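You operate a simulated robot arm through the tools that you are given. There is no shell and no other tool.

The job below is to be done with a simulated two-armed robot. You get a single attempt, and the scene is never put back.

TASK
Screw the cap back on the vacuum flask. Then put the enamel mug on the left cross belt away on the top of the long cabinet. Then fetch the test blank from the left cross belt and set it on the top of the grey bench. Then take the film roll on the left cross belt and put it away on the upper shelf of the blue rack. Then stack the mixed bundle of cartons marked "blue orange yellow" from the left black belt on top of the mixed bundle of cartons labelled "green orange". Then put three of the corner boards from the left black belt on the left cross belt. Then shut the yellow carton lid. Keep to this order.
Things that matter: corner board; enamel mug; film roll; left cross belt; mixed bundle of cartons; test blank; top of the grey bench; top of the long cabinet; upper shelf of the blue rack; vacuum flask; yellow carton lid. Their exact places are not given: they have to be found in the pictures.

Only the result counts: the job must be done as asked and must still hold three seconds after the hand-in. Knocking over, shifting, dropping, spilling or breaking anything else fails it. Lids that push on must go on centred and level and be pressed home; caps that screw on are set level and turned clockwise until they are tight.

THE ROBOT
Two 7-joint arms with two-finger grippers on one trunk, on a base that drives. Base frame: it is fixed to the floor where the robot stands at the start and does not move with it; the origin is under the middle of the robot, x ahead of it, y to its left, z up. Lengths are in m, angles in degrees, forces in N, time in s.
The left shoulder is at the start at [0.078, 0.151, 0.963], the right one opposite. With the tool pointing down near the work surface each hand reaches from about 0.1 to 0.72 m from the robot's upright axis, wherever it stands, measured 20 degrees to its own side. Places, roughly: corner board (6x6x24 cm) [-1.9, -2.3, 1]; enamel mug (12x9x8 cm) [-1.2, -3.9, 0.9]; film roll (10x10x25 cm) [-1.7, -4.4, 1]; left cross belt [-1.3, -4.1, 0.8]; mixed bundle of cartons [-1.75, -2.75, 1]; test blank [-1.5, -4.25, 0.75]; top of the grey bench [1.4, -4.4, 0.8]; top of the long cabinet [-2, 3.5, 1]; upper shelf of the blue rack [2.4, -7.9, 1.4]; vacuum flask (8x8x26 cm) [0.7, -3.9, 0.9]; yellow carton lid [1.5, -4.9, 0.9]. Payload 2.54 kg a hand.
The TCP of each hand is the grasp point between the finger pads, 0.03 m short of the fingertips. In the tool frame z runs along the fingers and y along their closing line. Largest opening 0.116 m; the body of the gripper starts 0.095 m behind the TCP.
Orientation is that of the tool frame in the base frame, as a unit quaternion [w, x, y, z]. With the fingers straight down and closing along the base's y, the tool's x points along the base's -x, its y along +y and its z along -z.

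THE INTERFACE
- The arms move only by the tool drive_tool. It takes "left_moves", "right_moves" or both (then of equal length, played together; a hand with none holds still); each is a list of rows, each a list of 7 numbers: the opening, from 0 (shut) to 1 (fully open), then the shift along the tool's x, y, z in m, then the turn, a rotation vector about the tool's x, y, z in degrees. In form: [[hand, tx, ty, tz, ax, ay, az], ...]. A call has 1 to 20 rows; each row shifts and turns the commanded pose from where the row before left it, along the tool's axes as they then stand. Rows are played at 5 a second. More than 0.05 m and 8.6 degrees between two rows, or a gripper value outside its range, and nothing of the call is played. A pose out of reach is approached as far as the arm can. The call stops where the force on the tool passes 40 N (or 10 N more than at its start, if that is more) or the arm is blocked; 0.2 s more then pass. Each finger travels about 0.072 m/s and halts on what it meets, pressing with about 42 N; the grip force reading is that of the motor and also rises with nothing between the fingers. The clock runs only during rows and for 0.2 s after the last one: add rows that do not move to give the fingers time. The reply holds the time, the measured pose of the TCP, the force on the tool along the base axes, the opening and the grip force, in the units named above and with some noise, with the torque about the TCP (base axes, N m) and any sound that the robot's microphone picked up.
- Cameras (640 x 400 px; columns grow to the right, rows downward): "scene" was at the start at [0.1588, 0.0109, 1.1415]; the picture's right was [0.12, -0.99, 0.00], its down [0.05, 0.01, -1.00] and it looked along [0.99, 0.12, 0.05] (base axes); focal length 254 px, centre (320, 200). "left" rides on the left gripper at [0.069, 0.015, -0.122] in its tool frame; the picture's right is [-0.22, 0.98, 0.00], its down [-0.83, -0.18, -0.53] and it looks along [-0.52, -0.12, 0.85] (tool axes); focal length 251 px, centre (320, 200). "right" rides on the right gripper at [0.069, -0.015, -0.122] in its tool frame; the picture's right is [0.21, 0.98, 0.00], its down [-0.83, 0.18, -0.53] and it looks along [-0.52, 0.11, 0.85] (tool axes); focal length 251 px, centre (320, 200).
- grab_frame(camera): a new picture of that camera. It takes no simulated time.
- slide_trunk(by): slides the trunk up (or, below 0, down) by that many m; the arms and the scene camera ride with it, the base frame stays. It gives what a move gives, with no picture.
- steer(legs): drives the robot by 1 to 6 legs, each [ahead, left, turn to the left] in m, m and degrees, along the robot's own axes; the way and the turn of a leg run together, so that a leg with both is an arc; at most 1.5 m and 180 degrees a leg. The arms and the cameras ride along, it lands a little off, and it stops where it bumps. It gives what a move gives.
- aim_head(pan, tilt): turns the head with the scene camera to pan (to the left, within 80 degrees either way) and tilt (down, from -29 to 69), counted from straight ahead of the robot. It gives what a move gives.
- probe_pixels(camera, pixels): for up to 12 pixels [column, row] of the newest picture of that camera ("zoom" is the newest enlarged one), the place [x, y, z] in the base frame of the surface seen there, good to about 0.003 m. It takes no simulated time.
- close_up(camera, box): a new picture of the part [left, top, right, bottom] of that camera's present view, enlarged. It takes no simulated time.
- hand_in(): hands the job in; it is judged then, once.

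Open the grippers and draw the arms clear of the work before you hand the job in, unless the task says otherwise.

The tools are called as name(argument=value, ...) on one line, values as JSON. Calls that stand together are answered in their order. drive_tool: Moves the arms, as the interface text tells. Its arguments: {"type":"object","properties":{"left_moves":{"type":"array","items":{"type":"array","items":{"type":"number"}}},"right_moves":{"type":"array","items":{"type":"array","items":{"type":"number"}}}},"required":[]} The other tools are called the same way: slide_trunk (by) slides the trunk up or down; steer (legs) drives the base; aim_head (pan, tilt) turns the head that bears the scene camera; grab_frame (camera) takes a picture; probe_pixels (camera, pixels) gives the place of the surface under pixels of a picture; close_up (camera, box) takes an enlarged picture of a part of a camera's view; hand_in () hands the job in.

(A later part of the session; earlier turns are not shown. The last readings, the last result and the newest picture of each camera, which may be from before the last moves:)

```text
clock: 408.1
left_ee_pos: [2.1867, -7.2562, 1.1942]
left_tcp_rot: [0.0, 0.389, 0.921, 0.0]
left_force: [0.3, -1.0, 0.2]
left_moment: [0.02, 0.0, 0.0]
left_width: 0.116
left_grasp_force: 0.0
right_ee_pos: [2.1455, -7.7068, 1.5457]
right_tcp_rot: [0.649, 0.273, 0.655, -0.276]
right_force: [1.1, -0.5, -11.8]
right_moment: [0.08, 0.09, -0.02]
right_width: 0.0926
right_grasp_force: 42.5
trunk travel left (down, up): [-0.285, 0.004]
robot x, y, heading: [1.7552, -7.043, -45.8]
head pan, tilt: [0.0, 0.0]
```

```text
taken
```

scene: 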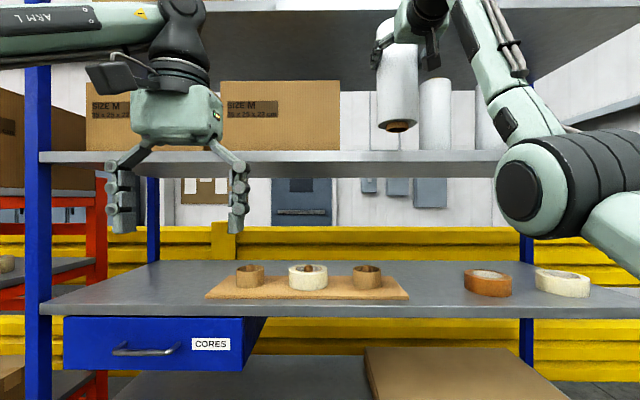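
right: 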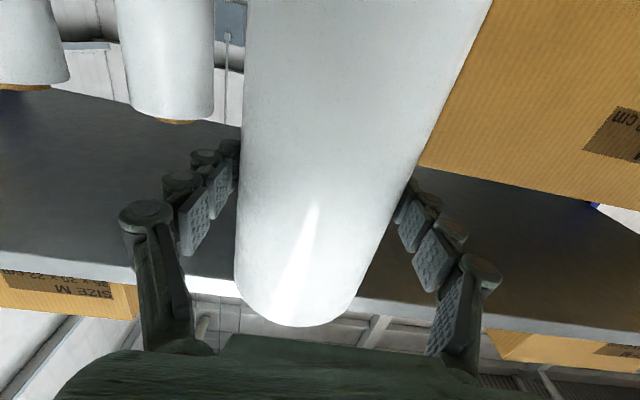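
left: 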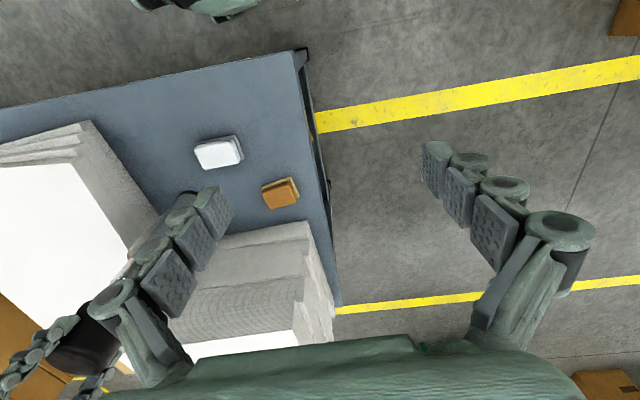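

I check the elbow's clearance to the shelf front before going further.

probe_pixels(camera="scene", pixels=[[505, 190], [520, 120], [545, 240], [560, 150], [500, 60], [400, 125], [360, 160], [340, 130], [425, 130], [490, 160], [398, 60], [400, 20]])

```text
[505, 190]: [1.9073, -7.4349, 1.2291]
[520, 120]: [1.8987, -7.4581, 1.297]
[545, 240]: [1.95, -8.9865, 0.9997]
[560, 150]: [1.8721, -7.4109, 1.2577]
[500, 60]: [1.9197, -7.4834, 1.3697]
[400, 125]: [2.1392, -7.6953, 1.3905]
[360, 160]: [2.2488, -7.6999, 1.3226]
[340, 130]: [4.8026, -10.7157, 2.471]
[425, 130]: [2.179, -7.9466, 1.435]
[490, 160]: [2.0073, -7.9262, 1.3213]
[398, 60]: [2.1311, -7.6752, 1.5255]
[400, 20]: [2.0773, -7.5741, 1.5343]
```

Elbow has 0.43 m to the shelf. I drive the remaining 0.155 m.

steer(legs=[[0.155, 0.006, 0]])

grab_frame(camera="scene")

grab_frame(camera="right")

```text
clock: 409.5
left_ee_pos: [2.298, -7.3615, 1.194]
left_tcp_rot: [0.0, 0.391, 0.921, 0.0]
left_force: [0.8, 0.6, -0.4]
left_moment: [0.02, 0.05, 0.02]
left_width: 0.1159
left_grasp_force: 0.0
right_ee_pos: [2.2551, -7.8119, 1.5452]
right_tcp_rot: [0.648, 0.274, 0.654, -0.276]
right_force: [0.9, -1.0, -11.7]
right_moment: [0.04, 0.09, 0.0]
right_width: 0.0925
right_grasp_force: 41.8
trunk travel left (down, up): [-0.285, 0.004]
robot x, y, heading: [1.8654, -7.1391, -46.2]
head pan, tilt: [0.0, 0.0]
```

```text
taken
```

scene: 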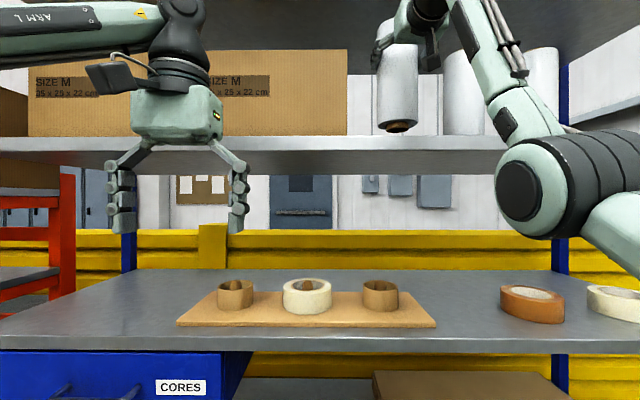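

```text
taken
```

right: 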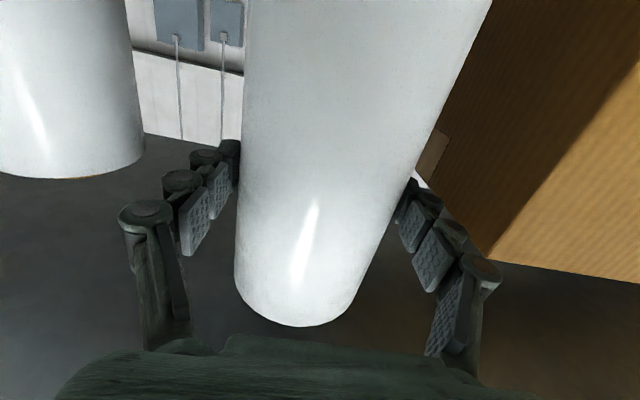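

Positioned between box and rolls with ~5 cm margins. I lower the roll to the shelf.

drive_tool(right_moves=[[0, 0.02, 0, 0, 0, 0, 0], [0, 0.015, 0, 0, 0, 0, 0], [0, 0.005, 0, 0, 0, 0, 0], [0, 0, 0, 0, 0, 0, 0]])

close_up(camera="scene", box=[340, 20, 480, 160])

```text
clock: 410.5
left_ee_pos: [2.2969, -7.361, 1.1958]
left_tcp_rot: [0.001, 0.391, 0.92, 0.0]
left_force: [-0.2, -0.9, -0.2]
left_moment: [-0.01, 0.01, -0.01]
left_width: 0.1161
left_grasp_force: 0.1
right_ee_pos: [2.2516, -7.8104, 1.5064]
right_tcp_rot: [0.651, 0.273, 0.652, -0.278]
right_force: [3.2, -2.9, 2.7]
right_moment: [-0.66, -0.84, -0.04]
right_width: 0.0926
right_grasp_force: 42.4
trunk travel left (down, up): [-0.285, 0.004]
robot x, y, heading: [1.8614, -7.1448, -45.8]
head pan, tilt: [0.0, 0.0]
```

```text
2.86 times, centred on (410, 90) of scene
```

zoom: 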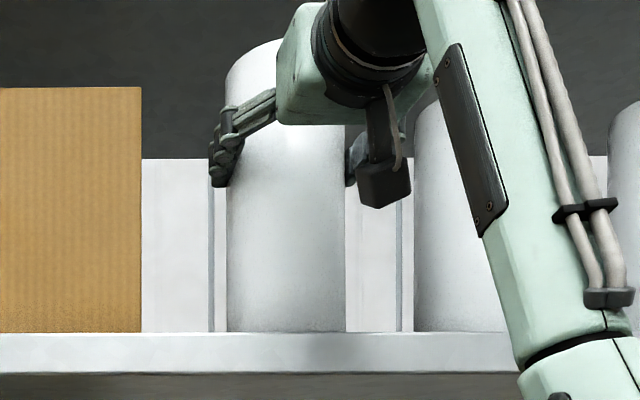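

Force reversed from −11 N to +3 N: the roll rests on the shelf. I open the fingers slowly and watch.

drive_tool(right_moves=[[0, 0.0005, 0, 0, 0, 0, 0], [0.82, 0, 0, 0, 0, 0, 0], [0.88, 0, 0, 0, 0, 0, 0], [0.96, 0, 0, 0, 0, 0, 0], [1, 0, 0, 0, 0, 0, 0], [1, 0, 0, 0, 0, 0, 0]])

close_up(camera="scene", box=[340, 20, 480, 160])

grab_frame(camera="right")

```text
clock: 411.9
left_ee_pos: [2.2962, -7.3604, 1.1959]
left_tcp_rot: [0.002, 0.391, 0.921, -0.001]
left_force: [0.2, 0.1, 0.6]
left_moment: [-0.01, -0.03, 0.0]
left_width: 0.116
left_grasp_force: 0.1
right_ee_pos: [2.2526, -7.8101, 1.504]
right_tcp_rot: [0.649, 0.272, 0.655, -0.276]
right_force: [0.3, -0.4, -0.4]
right_moment: [-0.01, 0.02, -0.02]
right_width: 0.1162
right_grasp_force: 0.0
trunk travel left (down, up): [-0.285, 0.004]
robot x, y, heading: [1.8642, -7.1459, -45.8]
head pan, tilt: [0.0, 0.0]
```

```text
2.86 times, centred on (410, 90) of scene
```

zoom: 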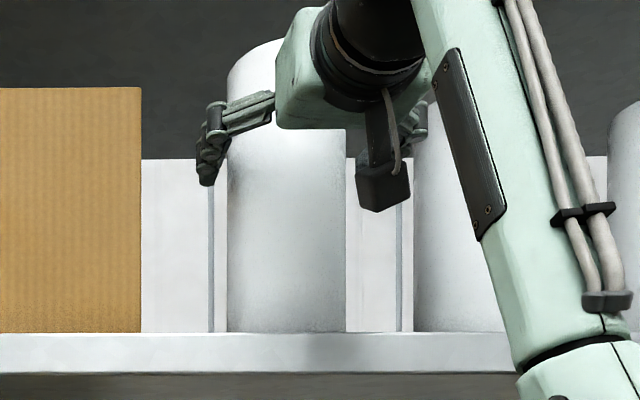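

```text
taken
```

right: 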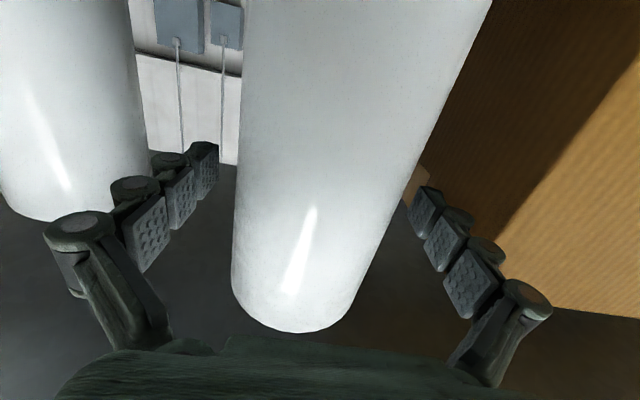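

The roll stands free. I back straight out.

steer(legs=[[-0.2, 0, 0]])

grab_frame(camera="scene")

```text
clock: 413.5
left_ee_pos: [2.1573, -7.217, 1.1961]
left_tcp_rot: [0.001, 0.391, 0.92, -0.001]
left_force: [0.2, 0.5, 0.0]
left_moment: [-0.03, -0.02, -0.01]
left_width: 0.1161
left_grasp_force: 0.0
right_ee_pos: [2.112, -7.667, 1.5048]
right_tcp_rot: [0.65, 0.273, 0.654, -0.276]
right_force: [-0.8, 0.4, 0.1]
right_moment: [0.03, 0.04, 0.0]
right_width: 0.1161
right_grasp_force: 0.1
trunk travel left (down, up): [-0.285, 0.004]
robot x, y, heading: [1.7261, -7.0048, -45.7]
head pan, tilt: [0.0, 0.0]
```

```text
taken
```

scene: 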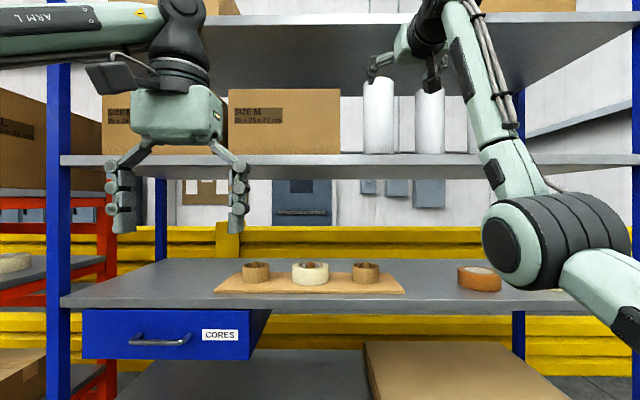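

The film roll is on the shelf. I back further off and fold the right hand back to pointing down.

steer(legs=[[-0.6, 0, 0]])

drive_tool(right_moves=[[1, 0.033, 0, -0.023, 0, 8.2, 0], [1, 0.036, 0, -0.0181, 0, 8.2, 0], [1, 0.0382, 0, -0.0128, 0, 8.2, 0], [1, 0.0396, 0, -0.0072, 0, 8.2, 0], [1, 0.0402, 0, -0.0014, 0, 8.2, 0], [1, 0.04, 0, 0.0043, 0, 8.2, 0], [1, 0.039, 0, 0.01, 0, 8.2, 0], [1, 0.0372, 0, 0.0154, 0, 8.2, 0], [1, 0.0345, 0, 0.0206, 0, 8.2, 0], [1, 0.0313, 0, 0.0253, 0, 8.2, 0], [1, 0.0274, 0, 0.0295, 0, 8.0, 0], [1, 0, 0, 0, 0, 0, 0]])

grab_frame(camera="scene")

```text
clock: 416.9
left_ee_pos: [1.745, -6.7879, 1.1947]
left_tcp_rot: [0.001, 0.388, 0.922, -0.001]
left_force: [-1.0, 0.9, 0.3]
left_moment: [0.01, 0.0, -0.01]
left_width: 0.1156
left_grasp_force: 0.1
right_ee_pos: [1.7022, -7.2373, 1.5053]
right_tcp_rot: [0.649, 0.271, 0.655, -0.275]
right_force: [-1.1, 0.2, -0.5]
right_moment: [0.04, 0.02, -0.02]
right_width: 0.116
right_grasp_force: 0.0
trunk travel left (down, up): [-0.285, 0.004]
robot x, y, heading: [1.3116, -6.5803, -45.5]
head pan, tilt: [0.0, 0.0]
```

```text
clock: 419.5
left_ee_pos: [1.7454, -6.787, 1.1955]
left_tcp_rot: [0.0, 0.388, 0.921, -0.001]
left_force: [-0.1, 0.8, 0.5]
left_moment: [0.01, 0.01, 0.0]
left_width: 0.1156
left_grasp_force: 0.1
right_ee_pos: [1.522, -7.0584, 1.1407]
right_tcp_rot: [-0.005, 0.387, 0.922, -0.002]
right_force: [0.8, 0.4, 0.1]
right_moment: [-0.05, 0.03, 0.0]
right_width: 0.116
right_grasp_force: 0.2
trunk travel left (down, up): [-0.285, 0.004]
robot x, y, heading: [1.3091, -6.5781, -45.8]
head pan, tilt: [0.0, 0.0]
```

```text
taken
```

scene: 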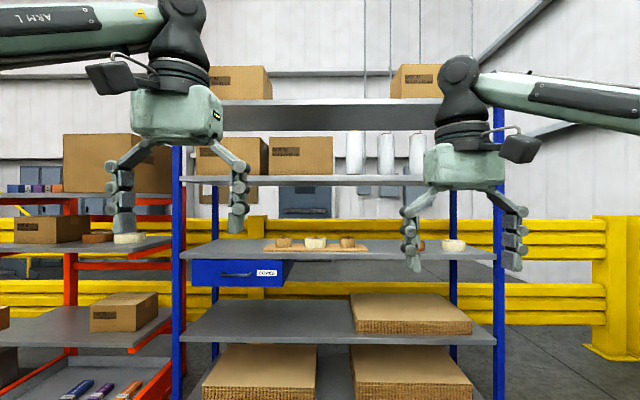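

Three rolls stand on the shelf. Now the bundles: I drive back through the passage to the far (north-east) side of the left black belt, near (−0.4,−1.45).

steer(legs=[[0, 0, 135.8], [0.84, 0.73, 0], [0.84, 0.73, 0], [1.45, -0.07, 0], [1.2, -0.15, 0]])

```text
clock: 452.3
left_ee_pos: [-0.1096, -1.8165, 1.1947]
left_tcp_rot: [0.001, -0.702, 0.712, 0.002]
left_force: [0.1, -0.4, 0.2]
left_moment: [0.0, 0.01, 0.01]
left_width: 0.116
left_grasp_force: 0.0
right_ee_pos: [0.2381, -1.7824, 1.1421]
right_tcp_rot: [0.0, -0.704, 0.71, -0.004]
right_force: [0.2, -0.4, 0.5]
right_moment: [-0.01, 0.02, -0.01]
right_width: 0.1158
right_grasp_force: 0.0
trunk travel left (down, up): [-0.285, 0.004]
robot x, y, heading: [0.0477, -2.272, 89.6]
head pan, tilt: [0.0, 0.0]
```

At (0.05,−2.27). I continue to (−0.5,−1.3) and turn to face the belt (heading ≈225°).

steer(legs=[[0.95, 0.5, 0], [0, 0, 135]])

aim_head(pan=0, tilt=20)

grab_frame(camera="scene")

```text
clock: 463.5
left_ee_pos: [-0.6523, -1.7672, 1.1955]
left_tcp_rot: [0.0, 0.922, 0.387, -0.002]
left_force: [0.3, 0.6, 0.2]
left_moment: [-0.03, -0.01, 0.02]
left_width: 0.1161
left_grasp_force: 0.0
right_ee_pos: [-0.9282, -1.5502, 1.1418]
right_tcp_rot: [-0.005, 0.921, 0.388, 0.001]
right_force: [0.0, -0.3, -0.5]
right_moment: [0.04, 0.01, 0.01]
right_width: 0.1159
right_grasp_force: 0.0
trunk travel left (down, up): [-0.285, 0.004]
robot x, y, heading: [-0.4497, -1.3325, -134.7]
head pan, tilt: [0.0, 0.0]
```

```text
clock: 464.4
left_ee_pos: [-0.6519, -1.7682, 1.1955]
left_tcp_rot: [-0.001, 0.922, 0.387, -0.001]
left_force: [-0.1, 0.1, -0.2]
left_moment: [0.01, -0.02, 0.0]
left_width: 0.116
left_grasp_force: 0.1
right_ee_pos: [-0.9282, -1.5515, 1.1427]
right_tcp_rot: [-0.004, 0.921, 0.389, 0.0]
right_force: [1.0, 0.8, -0.3]
right_moment: [0.0, 0.01, 0.0]
right_width: 0.1158
right_grasp_force: 0.1
trunk travel left (down, up): [-0.285, 0.004]
robot x, y, heading: [-0.4504, -1.3307, -134.5]
head pan, tilt: [0.0, 20.0]
```

```text
taken
```

scene: 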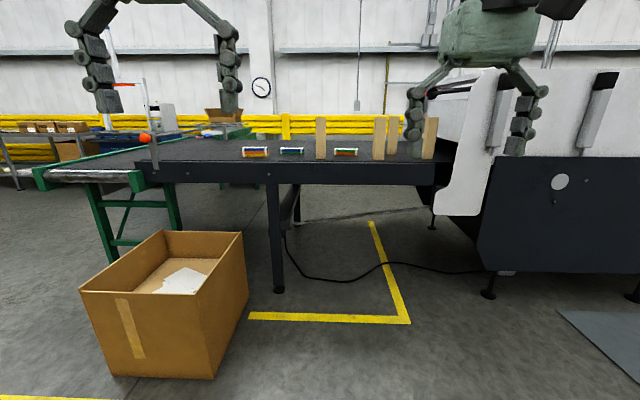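

close_up(camera="scene", box=[220, 100, 460, 210])

probe_pixels(camera="scene", pixels=[[255, 153], [292, 151], [345, 152], [321, 140], [379, 140], [392, 140], [430, 140], [280, 170], [400, 170], [320, 163], [240, 235], [245, 290]])

```text
2.67 times, centred on (340, 155) of scene
```

zoom: 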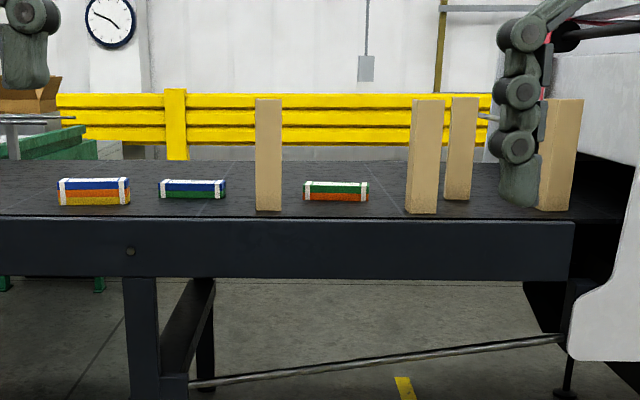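

```text
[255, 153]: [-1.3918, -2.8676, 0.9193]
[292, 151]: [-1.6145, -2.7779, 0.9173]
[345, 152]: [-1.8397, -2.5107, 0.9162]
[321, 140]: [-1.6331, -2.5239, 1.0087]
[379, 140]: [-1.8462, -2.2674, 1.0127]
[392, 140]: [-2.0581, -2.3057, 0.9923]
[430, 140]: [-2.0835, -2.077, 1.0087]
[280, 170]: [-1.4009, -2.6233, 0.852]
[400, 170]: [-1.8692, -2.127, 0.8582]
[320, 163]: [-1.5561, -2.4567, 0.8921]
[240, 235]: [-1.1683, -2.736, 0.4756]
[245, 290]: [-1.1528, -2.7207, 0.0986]
```

Bundles found: blue/orange/yellow at ≈(−1.39,−2.87), blue/green at (−1.61,−2.78), green/orange at (−1.84,−2.51); four boards stand between. I drive closer.

steer(legs=[[0.85, 0.1, 0]])

aim_head(pan=5, tilt=35)

grab_frame(camera="scene")

grab_frame(camera="left")

```text
clock: 468.9
left_ee_pos: [-1.1755, -2.4436, 1.1957]
left_tcp_rot: [-0.001, 0.922, 0.387, -0.001]
left_force: [-0.4, -0.4, 0.3]
left_moment: [0.0, 0.0, -0.02]
left_width: 0.1162
left_grasp_force: 0.1
right_ee_pos: [-1.4523, -2.2274, 1.1417]
right_tcp_rot: [-0.004, 0.921, 0.389, 0.001]
right_force: [-0.5, -0.4, -0.9]
right_moment: [0.01, -0.04, 0.03]
right_width: 0.1159
right_grasp_force: 0.0
trunk travel left (down, up): [-0.285, 0.004]
robot x, y, heading: [-0.9748, -2.0058, -134.2]
head pan, tilt: [0.0, 20.0]
```

```text
clock: 469.7
left_ee_pos: [-1.1742, -2.4431, 1.1949]
left_tcp_rot: [0.0, 0.922, 0.386, -0.002]
left_force: [-0.6, -0.4, -0.1]
left_moment: [-0.03, 0.0, -0.02]
left_width: 0.116
left_grasp_force: 0.1
right_ee_pos: [-1.4517, -2.2267, 1.1421]
right_tcp_rot: [-0.004, 0.921, 0.39, 0.001]
right_force: [0.4, -0.3, 0.6]
right_moment: [0.02, 0.0, 0.01]
right_width: 0.1162
right_grasp_force: 0.0
trunk travel left (down, up): [-0.285, 0.004]
robot x, y, heading: [-0.9722, -2.0091, -134.7]
head pan, tilt: [5.0, 35.0]
```

```text
taken
```

scene: 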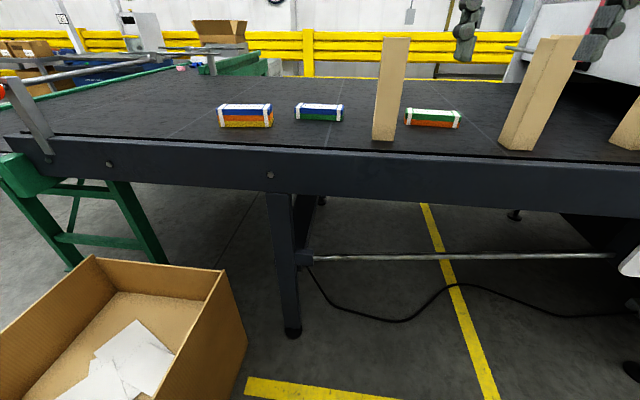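

```text
taken
```

left: 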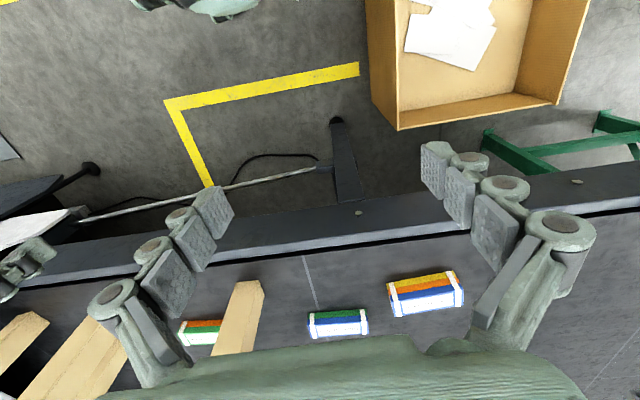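

close_up(camera="scene", box=[200, 80, 480, 160])

probe_pixels(camera="scene", pixels=[[219, 108], [270, 107], [274, 124], [221, 127], [246, 105], [297, 106], [340, 108], [340, 120], [408, 111], [458, 115], [457, 127], [245, 145]])

close_up(camera="left", box=[170, 250, 480, 370])

```text
2.29 times, centred on (340, 120) of scene
```

zoom: 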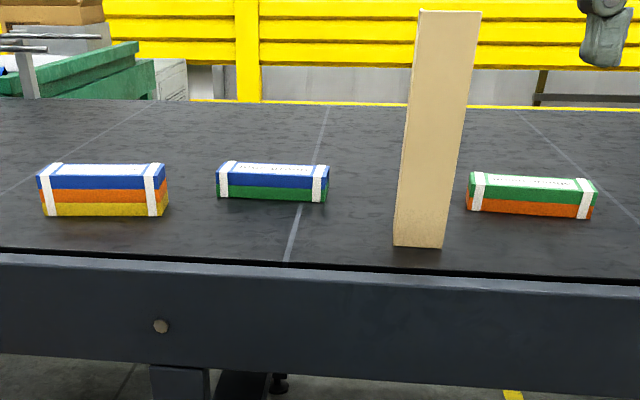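

```text
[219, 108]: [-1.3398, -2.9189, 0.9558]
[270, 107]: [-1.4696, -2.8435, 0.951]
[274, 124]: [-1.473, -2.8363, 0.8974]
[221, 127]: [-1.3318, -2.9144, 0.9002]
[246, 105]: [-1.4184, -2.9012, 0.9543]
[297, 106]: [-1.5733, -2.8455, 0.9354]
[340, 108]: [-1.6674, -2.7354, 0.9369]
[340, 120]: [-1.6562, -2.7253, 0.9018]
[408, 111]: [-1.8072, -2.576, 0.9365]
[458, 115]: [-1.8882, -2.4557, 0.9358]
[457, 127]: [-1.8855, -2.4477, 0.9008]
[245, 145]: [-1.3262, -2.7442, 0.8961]
```

```text
2.06 times, centred on (325, 310) of left
```

zoom: 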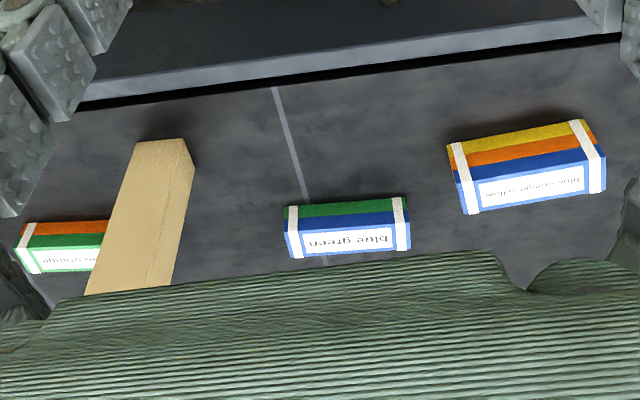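

Each bundle is ~0.15 m long, ~0.05 m deep; belt z≈0.896; the three-layer one is z 0.896–0.955. I move to the belt edge.

steer(legs=[[0.35, 0, 0]])

drive_tool(left_moves=[[1, 0, 0, 0, 0, 0, 8.3], [1, 0, 0, 0, 0, 0, 8.3], [1, 0, 0, 0, 0, 0, 8.3], [1, 0, 0, 0, 0, 0, 8.3], [1, 0, 0, 0, 0, 0, 8.3], [1, 0, 0, 0, 0, 0, 8.3], [1, 0, 0, 0, 0, 0, 8.3], [1, 0, 0, 0, 0, 0, 8.3], [1, 0, 0, 0, 0, 0, 8.3], [1, 0, 0, 0, 0, 0, 0]])

aim_head(pan=10, tilt=45)

grab_frame(camera="scene")

grab_frame(camera="left")

```text
clock: 472.0
left_ee_pos: [-1.4221, -2.6987, 1.1953]
left_tcp_rot: [0.0, 0.922, 0.388, -0.001]
left_force: [-0.2, 0.0, 0.3]
left_moment: [0.02, -0.01, -0.02]
left_width: 0.1162
left_grasp_force: 0.0
right_ee_pos: [-1.6993, -2.4832, 1.1408]
right_tcp_rot: [-0.004, 0.921, 0.39, 0.002]
right_force: [-0.2, -0.2, -0.1]
right_moment: [-0.01, 0.01, -0.01]
right_width: 0.116
right_grasp_force: 0.1
trunk travel left (down, up): [-0.285, 0.004]
robot x, y, heading: [-1.223, -2.2649, -134.1]
head pan, tilt: [5.0, 35.0]
```

```text
clock: 474.2
left_ee_pos: [-1.4165, -2.6044, 1.1373]
left_tcp_rot: [0.0, 0.968, -0.251, -0.002]
left_force: [0.2, -0.2, -0.2]
left_moment: [0.01, 0.02, 0.0]
left_width: 0.1161
left_grasp_force: 0.0
left hand out of reach, approached as far as the arm can: row 6, 7, 8, 9
right_ee_pos: [-1.6982, -2.4832, 1.1424]
right_tcp_rot: [-0.004, 0.921, 0.391, 0.0]
right_force: [0.6, 0.7, 0.7]
right_moment: [0.01, 0.0, 0.05]
right_width: 0.1161
right_grasp_force: 0.1
trunk travel left (down, up): [-0.285, 0.004]
robot x, y, heading: [-1.22, -2.2607, -134.1]
head pan, tilt: [5.0, 35.0]
```

```text
clock: 474.9
left_ee_pos: [-1.415, -2.6041, 1.1376]
left_tcp_rot: [0.001, 0.968, -0.25, -0.001]
left_force: [-0.5, -0.8, -0.3]
left_moment: [-0.02, -0.01, -0.03]
left_width: 0.1158
left_grasp_force: 0.1
right_ee_pos: [-1.6984, -2.4821, 1.143]
right_tcp_rot: [-0.004, 0.92, 0.391, 0.001]
right_force: [-0.1, 0.4, -0.4]
right_moment: [0.02, 0.0, -0.02]
right_width: 0.1159
right_grasp_force: 0.1
trunk travel left (down, up): [-0.285, 0.004]
robot x, y, heading: [-1.222, -2.2612, -134.4]
head pan, tilt: [10.0, 45.0]
```

```text
taken
```

scene: 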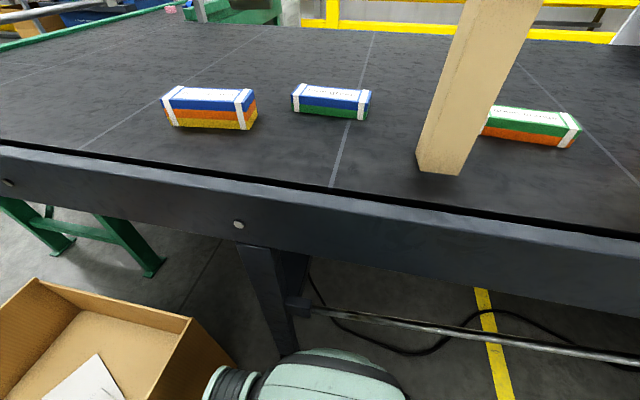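

```text
taken
```

left: 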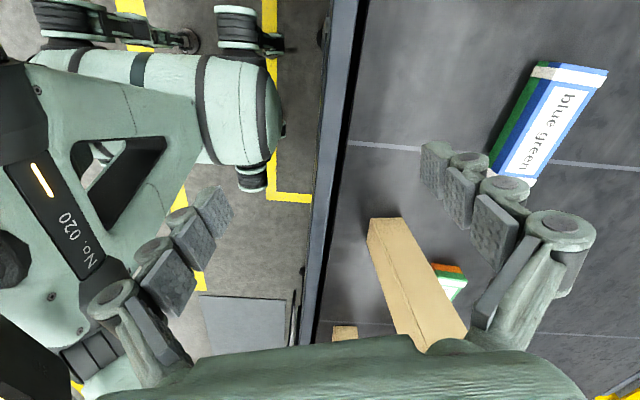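

The left hand turned but was displaced by a limit. I probe the three-layer bundle and the green/orange one precisely from this close view.

close_up(camera="scene", box=[140, 60, 300, 160])

probe_pixels(camera="scene", pixels=[[164, 103], [238, 105], [252, 92], [182, 89], [208, 97], [168, 122], [246, 128], [256, 115], [495, 112], [568, 128], [578, 124], [500, 108]])

close_up(camera="scene", box=[460, 80, 600, 170])

```text
4.00 times, centred on (220, 110) of scene
```

zoom: 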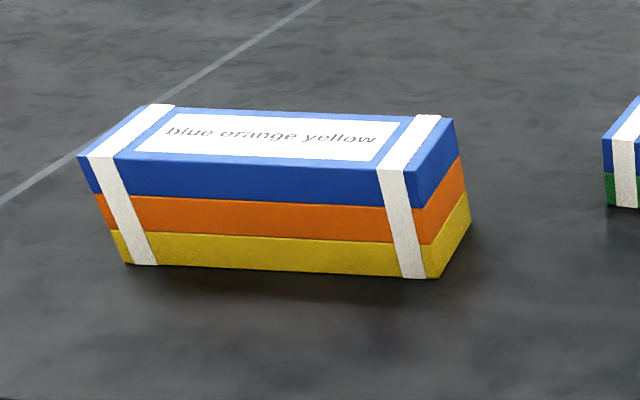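

```text
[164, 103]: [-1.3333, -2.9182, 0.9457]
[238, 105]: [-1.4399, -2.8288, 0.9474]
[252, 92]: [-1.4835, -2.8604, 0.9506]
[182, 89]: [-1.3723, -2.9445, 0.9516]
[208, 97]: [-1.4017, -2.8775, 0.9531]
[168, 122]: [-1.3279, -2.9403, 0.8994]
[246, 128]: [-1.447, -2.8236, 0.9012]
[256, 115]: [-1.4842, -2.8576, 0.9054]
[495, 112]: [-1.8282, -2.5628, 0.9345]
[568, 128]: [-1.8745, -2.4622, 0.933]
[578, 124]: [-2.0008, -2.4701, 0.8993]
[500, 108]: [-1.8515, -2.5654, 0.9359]
```

```text
4.44 times, centred on (530, 125) of scene
```

zoom: 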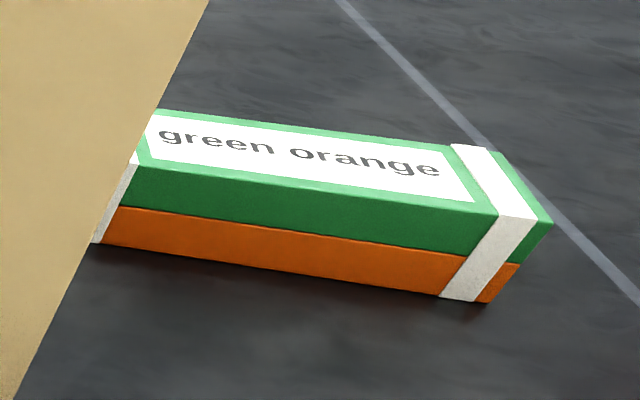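

The bundle's top centre is (−1.407,−2.886), long axis ≈142°. I move the left hand over it at height and see whether the pose is reachable.

drive_tool(left_moves=[[1, 0.024, 0.0405, 0, 0, 0, 0], [1, 0.024, 0.0405, 0, 0, 0, 0], [1, 0.024, 0.0405, 0, 0, 0, 0], [1, 0.024, 0.0405, 0, 0, 0, 0], [1, 0.024, 0.0405, 0, 0, 0, 0], [1, 0.024, 0.0405, 0, 0, 0, 0], [1, 0, 0, 0, 0, 0, 0]])

grab_frame(camera="left")

grab_frame(camera="scene")

```text
clock: 476.5
left_ee_pos: [-1.3975, -2.6361, 1.0685]
left_tcp_rot: [0.0, 0.968, -0.25, -0.001]
left_force: [-0.7, -0.5, -0.8]
left_moment: [-0.05, -0.06, -0.03]
left_width: 0.1162
left_grasp_force: 0.1
left hand out of reach, approached as far as the arm can: row 1, 2, 3, 4, 5, 6
right_ee_pos: [-1.6981, -2.4819, 1.1417]
right_tcp_rot: [-0.004, 0.92, 0.391, 0.001]
right_force: [1.2, -0.2, -0.2]
right_moment: [0.0, -0.05, 0.01]
right_width: 0.116
right_grasp_force: 0.1
trunk travel left (down, up): [-0.285, 0.004]
robot x, y, heading: [-1.222, -2.2597, -134.2]
head pan, tilt: [10.0, 45.0]
```

```text
taken
```

left: 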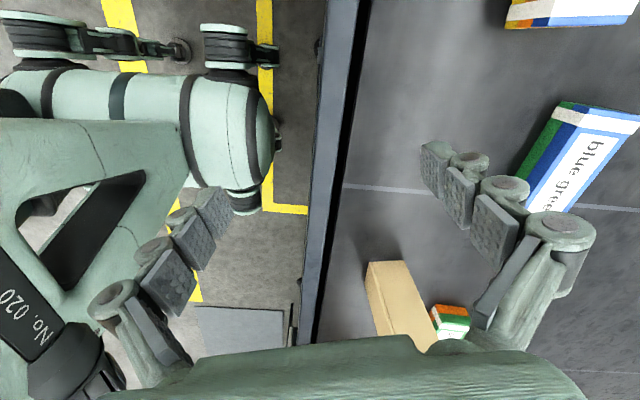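

```text
taken
```

scene: 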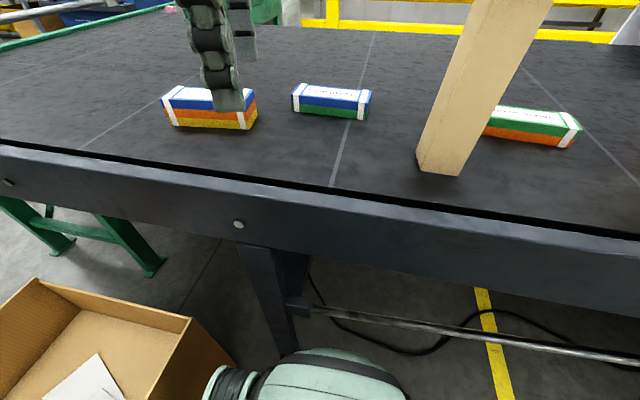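

The left wrist can't do clockwise yaw. I raise and swing it the other way (counter-clockwise ~170°) to get the same closing line from the other side.

drive_tool(left_moves=[[1, 0, 0, 0, 0, 0, -8.5], [1, 0, 0, 0, 0, 0, -8.5], [1, 0, 0, -0.03, 0, 0, -8.5], [1, 0, 0, -0.03, 0, 0, -8.5], [1, 0, 0, -0.03, 0, 0, -8.5], [1, 0, 0, -0.03, 0, 0, -8.5], [1, 0, 0, 0, 0, 0, -8.5], [1, 0, 0, 0, 0, 0, -8.5], [1, 0, 0, 0, 0, 0, -8.5], [1, 0, 0, 0, 0, 0, 0]])

```text
clock: 478.7
left_ee_pos: [-1.3971, -2.6368, 1.187]
left_tcp_rot: [0.0, 0.915, 0.404, -0.001]
left_force: [0.4, -0.1, 0.2]
left_moment: [0.01, 0.02, -0.01]
left_width: 0.1159
left_grasp_force: 0.0
right_ee_pos: [-1.6991, -2.4824, 1.1431]
right_tcp_rot: [-0.004, 0.921, 0.391, 0.001]
right_force: [-0.7, 0.2, 0.4]
right_moment: [-0.03, -0.01, 0.0]
right_width: 0.1162
right_grasp_force: 0.0
trunk travel left (down, up): [-0.285, 0.004]
robot x, y, heading: [-1.2209, -2.2572, -134.3]
head pan, tilt: [10.0, 45.0]
```

Back at neutral yaw. I move over the bundle first, then turn counter-clockwise 94°.

drive_tool(left_moves=[[1, -0.0317, 0.0267, 0, 0, 0, 0], [1, -0.0317, 0.0267, 0, 0, 0, 0], [1, -0.0317, 0.0267, 0, 0, 0, 0], [1, -0.0317, 0.0267, 0, 0, 0, 0], [1, -0.0317, 0.0267, 0, 0, 0, 0], [1, -0.0317, 0.0267, 0, 0, 0, 0], [1, 0, 0, 0.04, 0, 0, 0], [1, 0, 0, 0, 0, 0, -8.5], [1, 0, 0, 0, 0, 0, -8.5], [1, 0, 0, 0, 0, 0, -8.5], [1, 0, 0, 0, 0, 0, -8.5], [1, 0, 0, 0, 0, 0, -8.5], [1, 0, 0, 0, 0, 0, -8.5], [1, 0, 0, 0, 0, 0, -8.5], [1, 0, 0, 0, 0, 0, -8.5], [1, 0, 0, 0, 0, 0, -8.5], [1, 0, 0, 0, 0, 0, -8.5], [1, 0, 0, 0, 0, 0, -8.5], [1, 0, 0, 0, 0, 0, 0]])

grab_frame(camera="left")

```text
clock: 482.7
left_ee_pos: [-1.409, -2.8846, 1.1477]
left_tcp_rot: [-0.001, 0.333, 0.943, -0.001]
left_force: [0.5, 0.3, 0.6]
left_moment: [-0.02, -0.01, 0.01]
left_width: 0.1159
left_grasp_force: 0.0
right_ee_pos: [-1.6989, -2.4836, 1.1429]
right_tcp_rot: [-0.005, 0.92, 0.391, 0.001]
right_force: [-0.3, 0.0, 0.5]
right_moment: [-0.02, 0.03, -0.03]
right_width: 0.1162
right_grasp_force: 0.1
trunk travel left (down, up): [-0.285, 0.004]
robot x, y, heading: [-1.224, -2.2625, -134.4]
head pan, tilt: [10.0, 45.0]
```

```text
taken
```

left: 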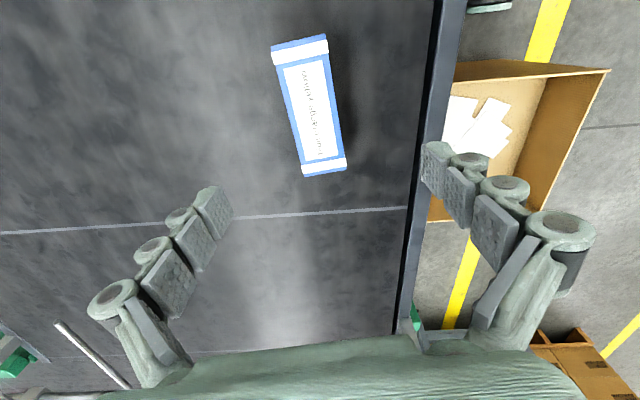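

The pose works and the fingers' closing line is square to the bundle. I probe its top corners for the exact centre.

probe_pixels(camera="left", pixels=[[274, 49], [324, 40], [343, 167], [307, 173], [313, 106], [278, 60], [328, 60], [300, 150], [340, 150]])

close_up(camera="left", box=[250, 20, 370, 190])

```text
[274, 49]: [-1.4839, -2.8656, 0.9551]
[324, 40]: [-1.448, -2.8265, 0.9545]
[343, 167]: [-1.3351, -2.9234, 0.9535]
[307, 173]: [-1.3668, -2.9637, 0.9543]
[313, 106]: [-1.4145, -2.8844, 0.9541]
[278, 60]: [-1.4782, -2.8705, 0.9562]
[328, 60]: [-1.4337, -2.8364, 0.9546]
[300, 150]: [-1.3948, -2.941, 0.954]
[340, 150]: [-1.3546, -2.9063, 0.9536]
```

```text
2.35 times, centred on (310, 105) of left
```

zoom: 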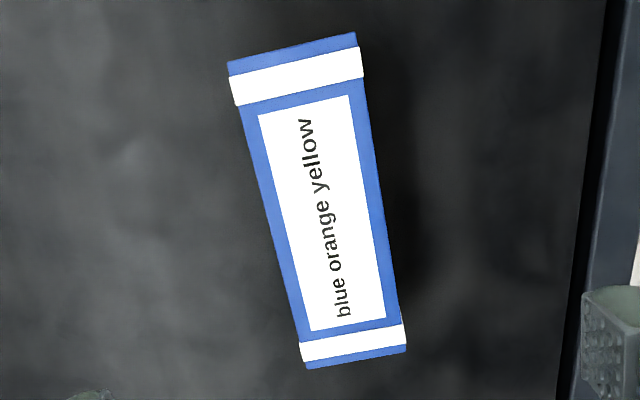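

Centre (−1.4085,−2.895), axis 139.7°, depth 0.052. I correct and descend to TCP z≈0.933, then close.

drive_tool(left_moves=[[1, -0.007, -0.0076, 0, 0, 0, 0], [1, 0, 0, 0.048, 0, 0, 0], [1, 0, 0, 0.048, 0, 0, 0], [1, 0, 0, 0.048, 0, 0, 0], [1, 0, 0, 0.04, 0, 0, 0], [1, 0, 0, 0.03, 0, 0, 0], [1, 0, 0, 0, 0, 0, 0], [0.6, 0, 0, 0, 0, 0, 0], [0.5, 0, 0, 0, 0, 0, 0], [0.3, 0, 0, 0, 0, 0, 0], [0, 0, 0, 0, 0, 0, 0], [0, 0, 0, 0, 0, 0, 0]])

grab_frame(camera="left")

close_up(camera="scene", box=[100, 20, 380, 180])

```text
clock: 485.3
left_ee_pos: [-1.4078, -2.8941, 0.9331]
left_tcp_rot: [-0.002, 0.334, 0.942, -0.001]
left_force: [-2.9, -4.8, 4.3]
left_moment: [-0.25, 0.2, -0.04]
left_width: 0.0595
left_grasp_force: 42.2
right_ee_pos: [-1.6992, -2.4827, 1.142]
right_tcp_rot: [-0.004, 0.921, 0.39, 0.001]
right_force: [0.0, 0.2, 0.1]
right_moment: [-0.05, 0.02, -0.01]
right_width: 0.1162
right_grasp_force: 0.0
trunk travel left (down, up): [-0.285, 0.004]
robot x, y, heading: [-1.2199, -2.2617, -134.3]
head pan, tilt: [10.0, 45.0]
```

```text
taken
```

left: 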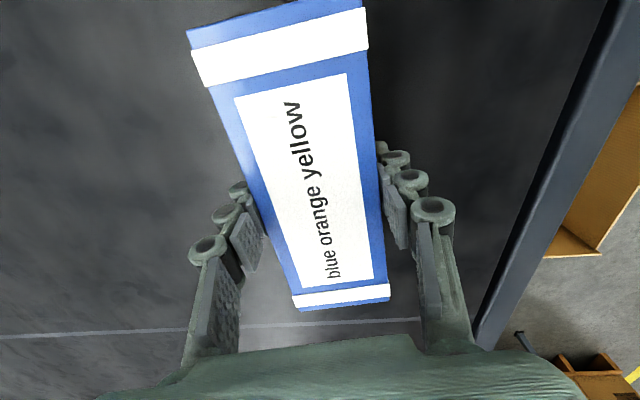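

```text
2.29 times, centred on (240, 100) of scene
```

zoom: 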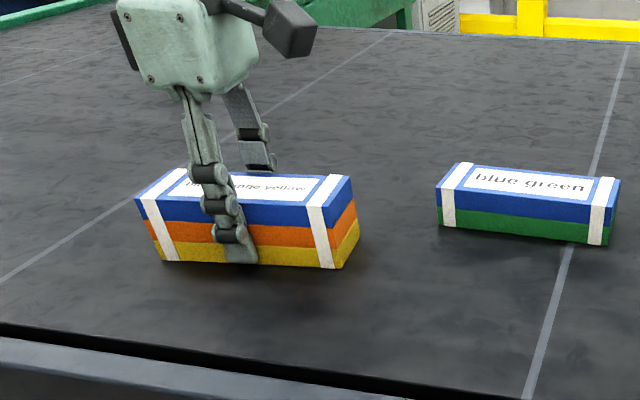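

Bundle gripped (0.0595 m). The open right hand is close to the first board's top, so I raise the right hand clear at the same time as lifting the bundle.

drive_tool(left_moves=[[0, 0, 0, -0.02, 0, 0, 0], [0, 0, 0, -0.045, 0, 0, 0], [0, 0, 0, -0.045, 0, 0, 0], [0, 0, 0, -0.045, 0, 0, 0], [0, 0, 0, -0.045, 0, 0, 0], [0, 0, 0, -0.045, 0, 0, 0], [0, 0, 0, -0.025, 0, 0, 0], [0, 0, 0, 0, 0, 0, 0]], right_moves=[[1, 0, 0, -0.04, 0, 0, 0], [1, 0, 0, -0.04, 0, 0, 0], [1, 0, 0, -0.04, 0, 0, 0], [1, 0.04, 0, -0.02, 0, 0, 0], [1, 0.04, 0, 0, 0, 0, 0], [1, 0.04, 0, 0, 0, 0, 0], [1, 0, 0, 0, 0, 0, 0], [1, 0, 0, 0, 0, 0, 0]])

grab_frame(camera="scene")

grab_frame(camera="right")

```text
clock: 487.1
left_ee_pos: [-1.4061, -2.8948, 1.2031]
left_tcp_rot: [-0.001, 0.334, 0.943, -0.001]
left_force: [-1.0, -0.2, -2.4]
left_moment: [0.02, -0.03, -0.02]
left_width: 0.059
left_grasp_force: 41.7
right_ee_pos: [-1.6239, -2.4061, 1.2759]
right_tcp_rot: [-0.004, 0.92, 0.391, 0.002]
right_force: [-0.5, -0.3, -0.7]
right_moment: [0.0, -0.04, 0.02]
right_width: 0.1163
right_grasp_force: 0.0
right hand out of reach, approached as far as the arm can: row 6
trunk travel left (down, up): [-0.285, 0.004]
robot x, y, heading: [-1.2222, -2.259, -134.0]
head pan, tilt: [10.0, 45.0]
```

```text
taken
```

scene: 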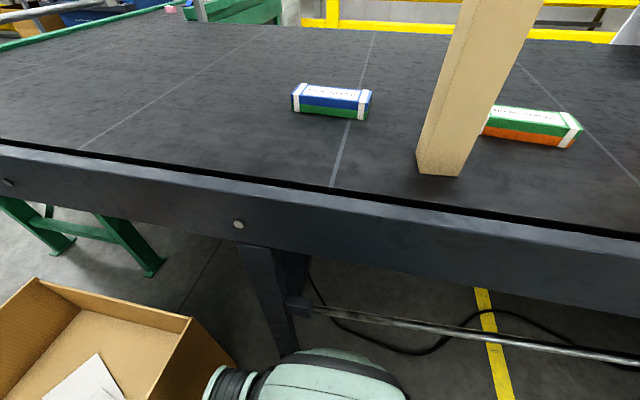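

```text
taken
```

right: 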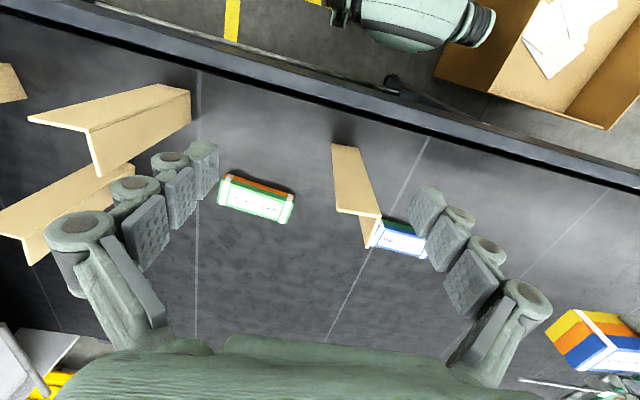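

The right camera sees all: the green/orange bundle at (256,198), L-profile boards standing, and the held bundle. I zoom and probe the target.

close_up(camera="right", box=[180, 130, 420, 270])

probe_pixels(camera="right", pixels=[[221, 195], [285, 221], [290, 203], [228, 180], [255, 200], [361, 213], [335, 150], [378, 218], [96, 175], [189, 92], [30, 260], [340, 212]])

```text
2.67 times, centred on (300, 200) of right
```

zoom: 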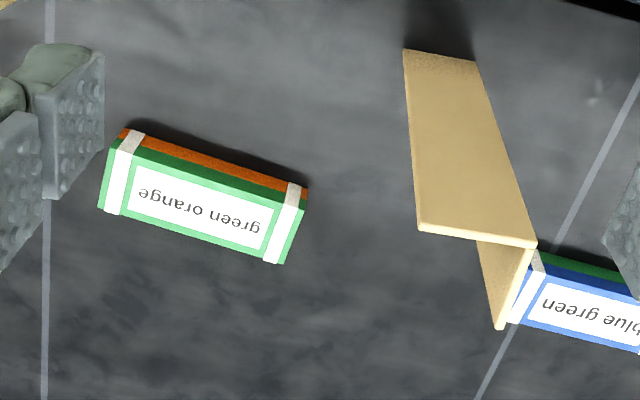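

```text
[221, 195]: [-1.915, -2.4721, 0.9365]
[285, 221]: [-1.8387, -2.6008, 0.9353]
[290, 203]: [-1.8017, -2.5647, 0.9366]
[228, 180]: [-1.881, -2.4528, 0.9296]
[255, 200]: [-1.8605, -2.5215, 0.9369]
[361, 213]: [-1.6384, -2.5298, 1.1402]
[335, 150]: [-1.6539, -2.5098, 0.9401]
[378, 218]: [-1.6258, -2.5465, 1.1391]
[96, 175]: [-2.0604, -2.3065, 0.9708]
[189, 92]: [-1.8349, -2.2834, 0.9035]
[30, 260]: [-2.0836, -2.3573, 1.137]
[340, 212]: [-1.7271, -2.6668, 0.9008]
```

Target centre ≈(−1.8575,−2.5205), axis 120.7°, top 0.9365. Before strafing right I look right to check clearance to the machine.

aim_head(pan=-55, tilt=25)

grab_frame(camera="scene")

probe_pixels(camera="scene", pixels=[[100, 100], [200, 100], [250, 150], [300, 200], [350, 150], [150, 200], [200, 250], [400, 200], [100, 250], [300, 120], [450, 250], [250, 200]])

```text
clock: 488.4
left_ee_pos: [-1.4069, -2.8957, 1.2035]
left_tcp_rot: [-0.001, 0.333, 0.943, -0.001]
left_force: [0.3, -0.1, -2.3]
left_moment: [0.04, 0.01, 0.0]
left_width: 0.0591
left_grasp_force: 42.2
right_ee_pos: [-1.6245, -2.4073, 1.2755]
right_tcp_rot: [-0.004, 0.921, 0.39, 0.001]
right_force: [0.2, -0.9, 0.5]
right_moment: [0.0, 0.01, 0.0]
right_width: 0.1162
right_grasp_force: 0.1
trunk travel left (down, up): [-0.285, 0.004]
robot x, y, heading: [-1.2205, -2.2554, -134.6]
head pan, tilt: [-55.0, 25.0]
```

```text
taken
```

scene: 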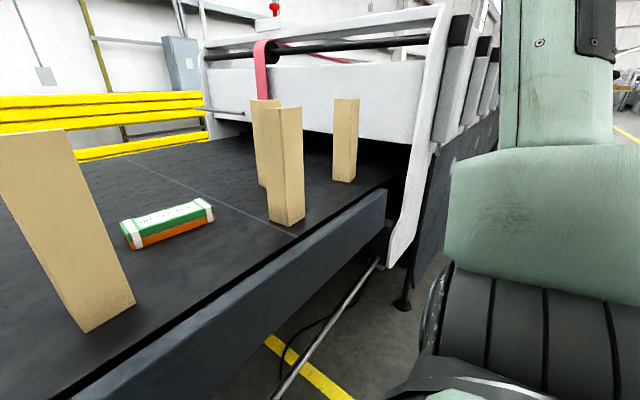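

```text
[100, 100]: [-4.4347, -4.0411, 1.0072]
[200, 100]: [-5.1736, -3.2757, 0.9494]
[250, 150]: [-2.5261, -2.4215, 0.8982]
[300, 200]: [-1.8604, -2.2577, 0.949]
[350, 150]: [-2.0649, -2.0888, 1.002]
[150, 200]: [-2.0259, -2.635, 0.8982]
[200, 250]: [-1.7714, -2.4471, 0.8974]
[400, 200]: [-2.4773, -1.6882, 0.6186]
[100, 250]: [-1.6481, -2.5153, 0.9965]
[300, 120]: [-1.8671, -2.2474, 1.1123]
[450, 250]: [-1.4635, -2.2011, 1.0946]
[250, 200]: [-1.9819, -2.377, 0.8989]
```

The machine does not protrude beyond the belt edge, so I can strafe. I raise the bundle 2 cm more (over the 1.14 m boards) and strafe right 0.4 m.

drive_tool(left_moves=[[0, 0, 0, -0.02, 0, 0, 0], [0, 0, 0, 0, 0, 0, 0]])

steer(legs=[[0, -0.4, 0]])

aim_head(pan=5, tilt=40)

grab_frame(camera="scene")

grab_frame(camera="right")

```text
clock: 489.1
left_ee_pos: [-1.4067, -2.8953, 1.2223]
left_tcp_rot: [-0.001, 0.334, 0.942, 0.0]
left_force: [0.2, -0.3, -2.6]
left_moment: [0.04, 0.01, 0.0]
left_width: 0.0591
left_grasp_force: 41.9
right_ee_pos: [-1.625, -2.4084, 1.2766]
right_tcp_rot: [-0.004, 0.92, 0.391, 0.002]
right_force: [0.3, 0.3, 0.3]
right_moment: [0.03, -0.01, 0.0]
right_width: 0.1159
right_grasp_force: 0.0
trunk travel left (down, up): [-0.285, 0.004]
robot x, y, heading: [-1.2203, -2.2619, -134.4]
head pan, tilt: [-55.0, 25.0]
```

```text
clock: 493.4
left_ee_pos: [-1.6937, -2.6141, 1.2214]
left_tcp_rot: [-0.001, 0.334, 0.943, 0.0]
left_force: [-0.4, 0.1, -2.5]
left_moment: [-0.02, -0.03, 0.02]
left_width: 0.0593
left_grasp_force: 42.3
right_ee_pos: [-1.9103, -2.1277, 1.2771]
right_tcp_rot: [-0.004, 0.921, 0.39, 0.001]
right_force: [0.5, 0.2, 1.0]
right_moment: [0.0, 0.02, 0.02]
right_width: 0.116
right_grasp_force: 0.0
trunk travel left (down, up): [-0.285, 0.004]
robot x, y, heading: [-1.508, -1.9819, -134.2]
head pan, tilt: [-55.0, 25.0]
```

```text
clock: 494.8
left_ee_pos: [-1.6933, -2.6144, 1.2218]
left_tcp_rot: [0.0, 0.334, 0.943, -0.001]
left_force: [0.1, 0.5, -2.1]
left_moment: [0.01, 0.0, 0.01]
left_width: 0.059
left_grasp_force: 41.8
right_ee_pos: [-1.9094, -2.1288, 1.2773]
right_tcp_rot: [-0.004, 0.921, 0.39, 0.001]
right_force: [0.6, -0.1, 0.2]
right_moment: [0.02, -0.01, -0.03]
right_width: 0.1162
right_grasp_force: 0.1
trunk travel left (down, up): [-0.285, 0.004]
robot x, y, heading: [-1.5057, -1.9836, -134.4]
head pan, tilt: [5.0, 40.0]
```

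```text
taken
```

scene: 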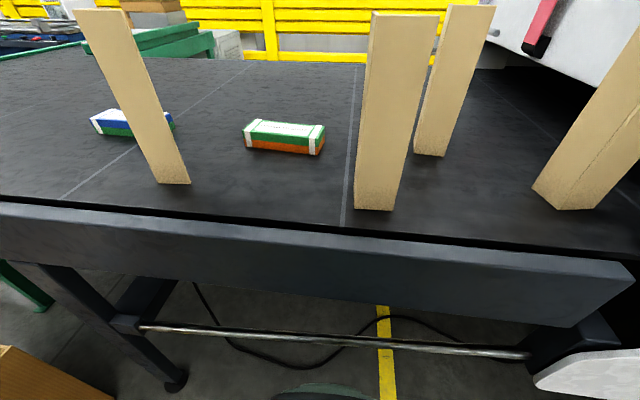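

```text
taken
```

right: 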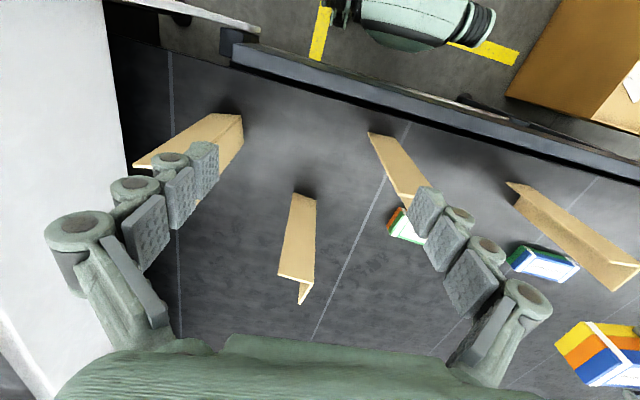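

I re-measure the target bundle from here.

close_up(camera="scene", box=[225, 100, 345, 170])

probe_pixels(camera="zoom", pixels=[[105, 170], [475, 212], [515, 140], [180, 110], [320, 155], [120, 160], [490, 190], [500, 150], [185, 118]])

```text
5.33 times, centred on (285, 135) of scene
```

zoom: 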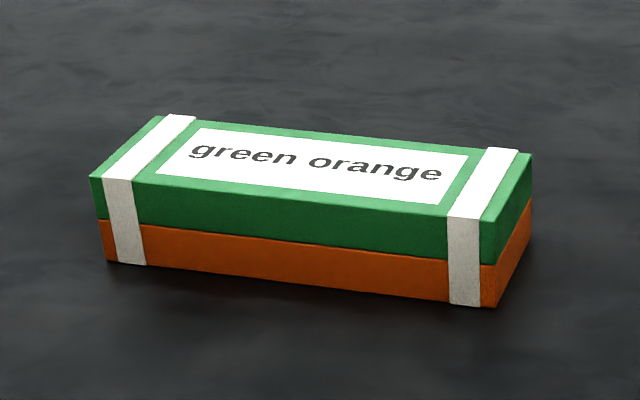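

```text
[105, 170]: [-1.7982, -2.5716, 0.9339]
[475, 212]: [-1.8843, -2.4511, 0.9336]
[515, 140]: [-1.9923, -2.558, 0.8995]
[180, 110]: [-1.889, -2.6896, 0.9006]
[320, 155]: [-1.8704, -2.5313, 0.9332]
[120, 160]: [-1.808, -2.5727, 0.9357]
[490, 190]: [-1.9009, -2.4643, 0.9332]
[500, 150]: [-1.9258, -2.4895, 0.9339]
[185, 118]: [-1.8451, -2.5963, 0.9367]
```

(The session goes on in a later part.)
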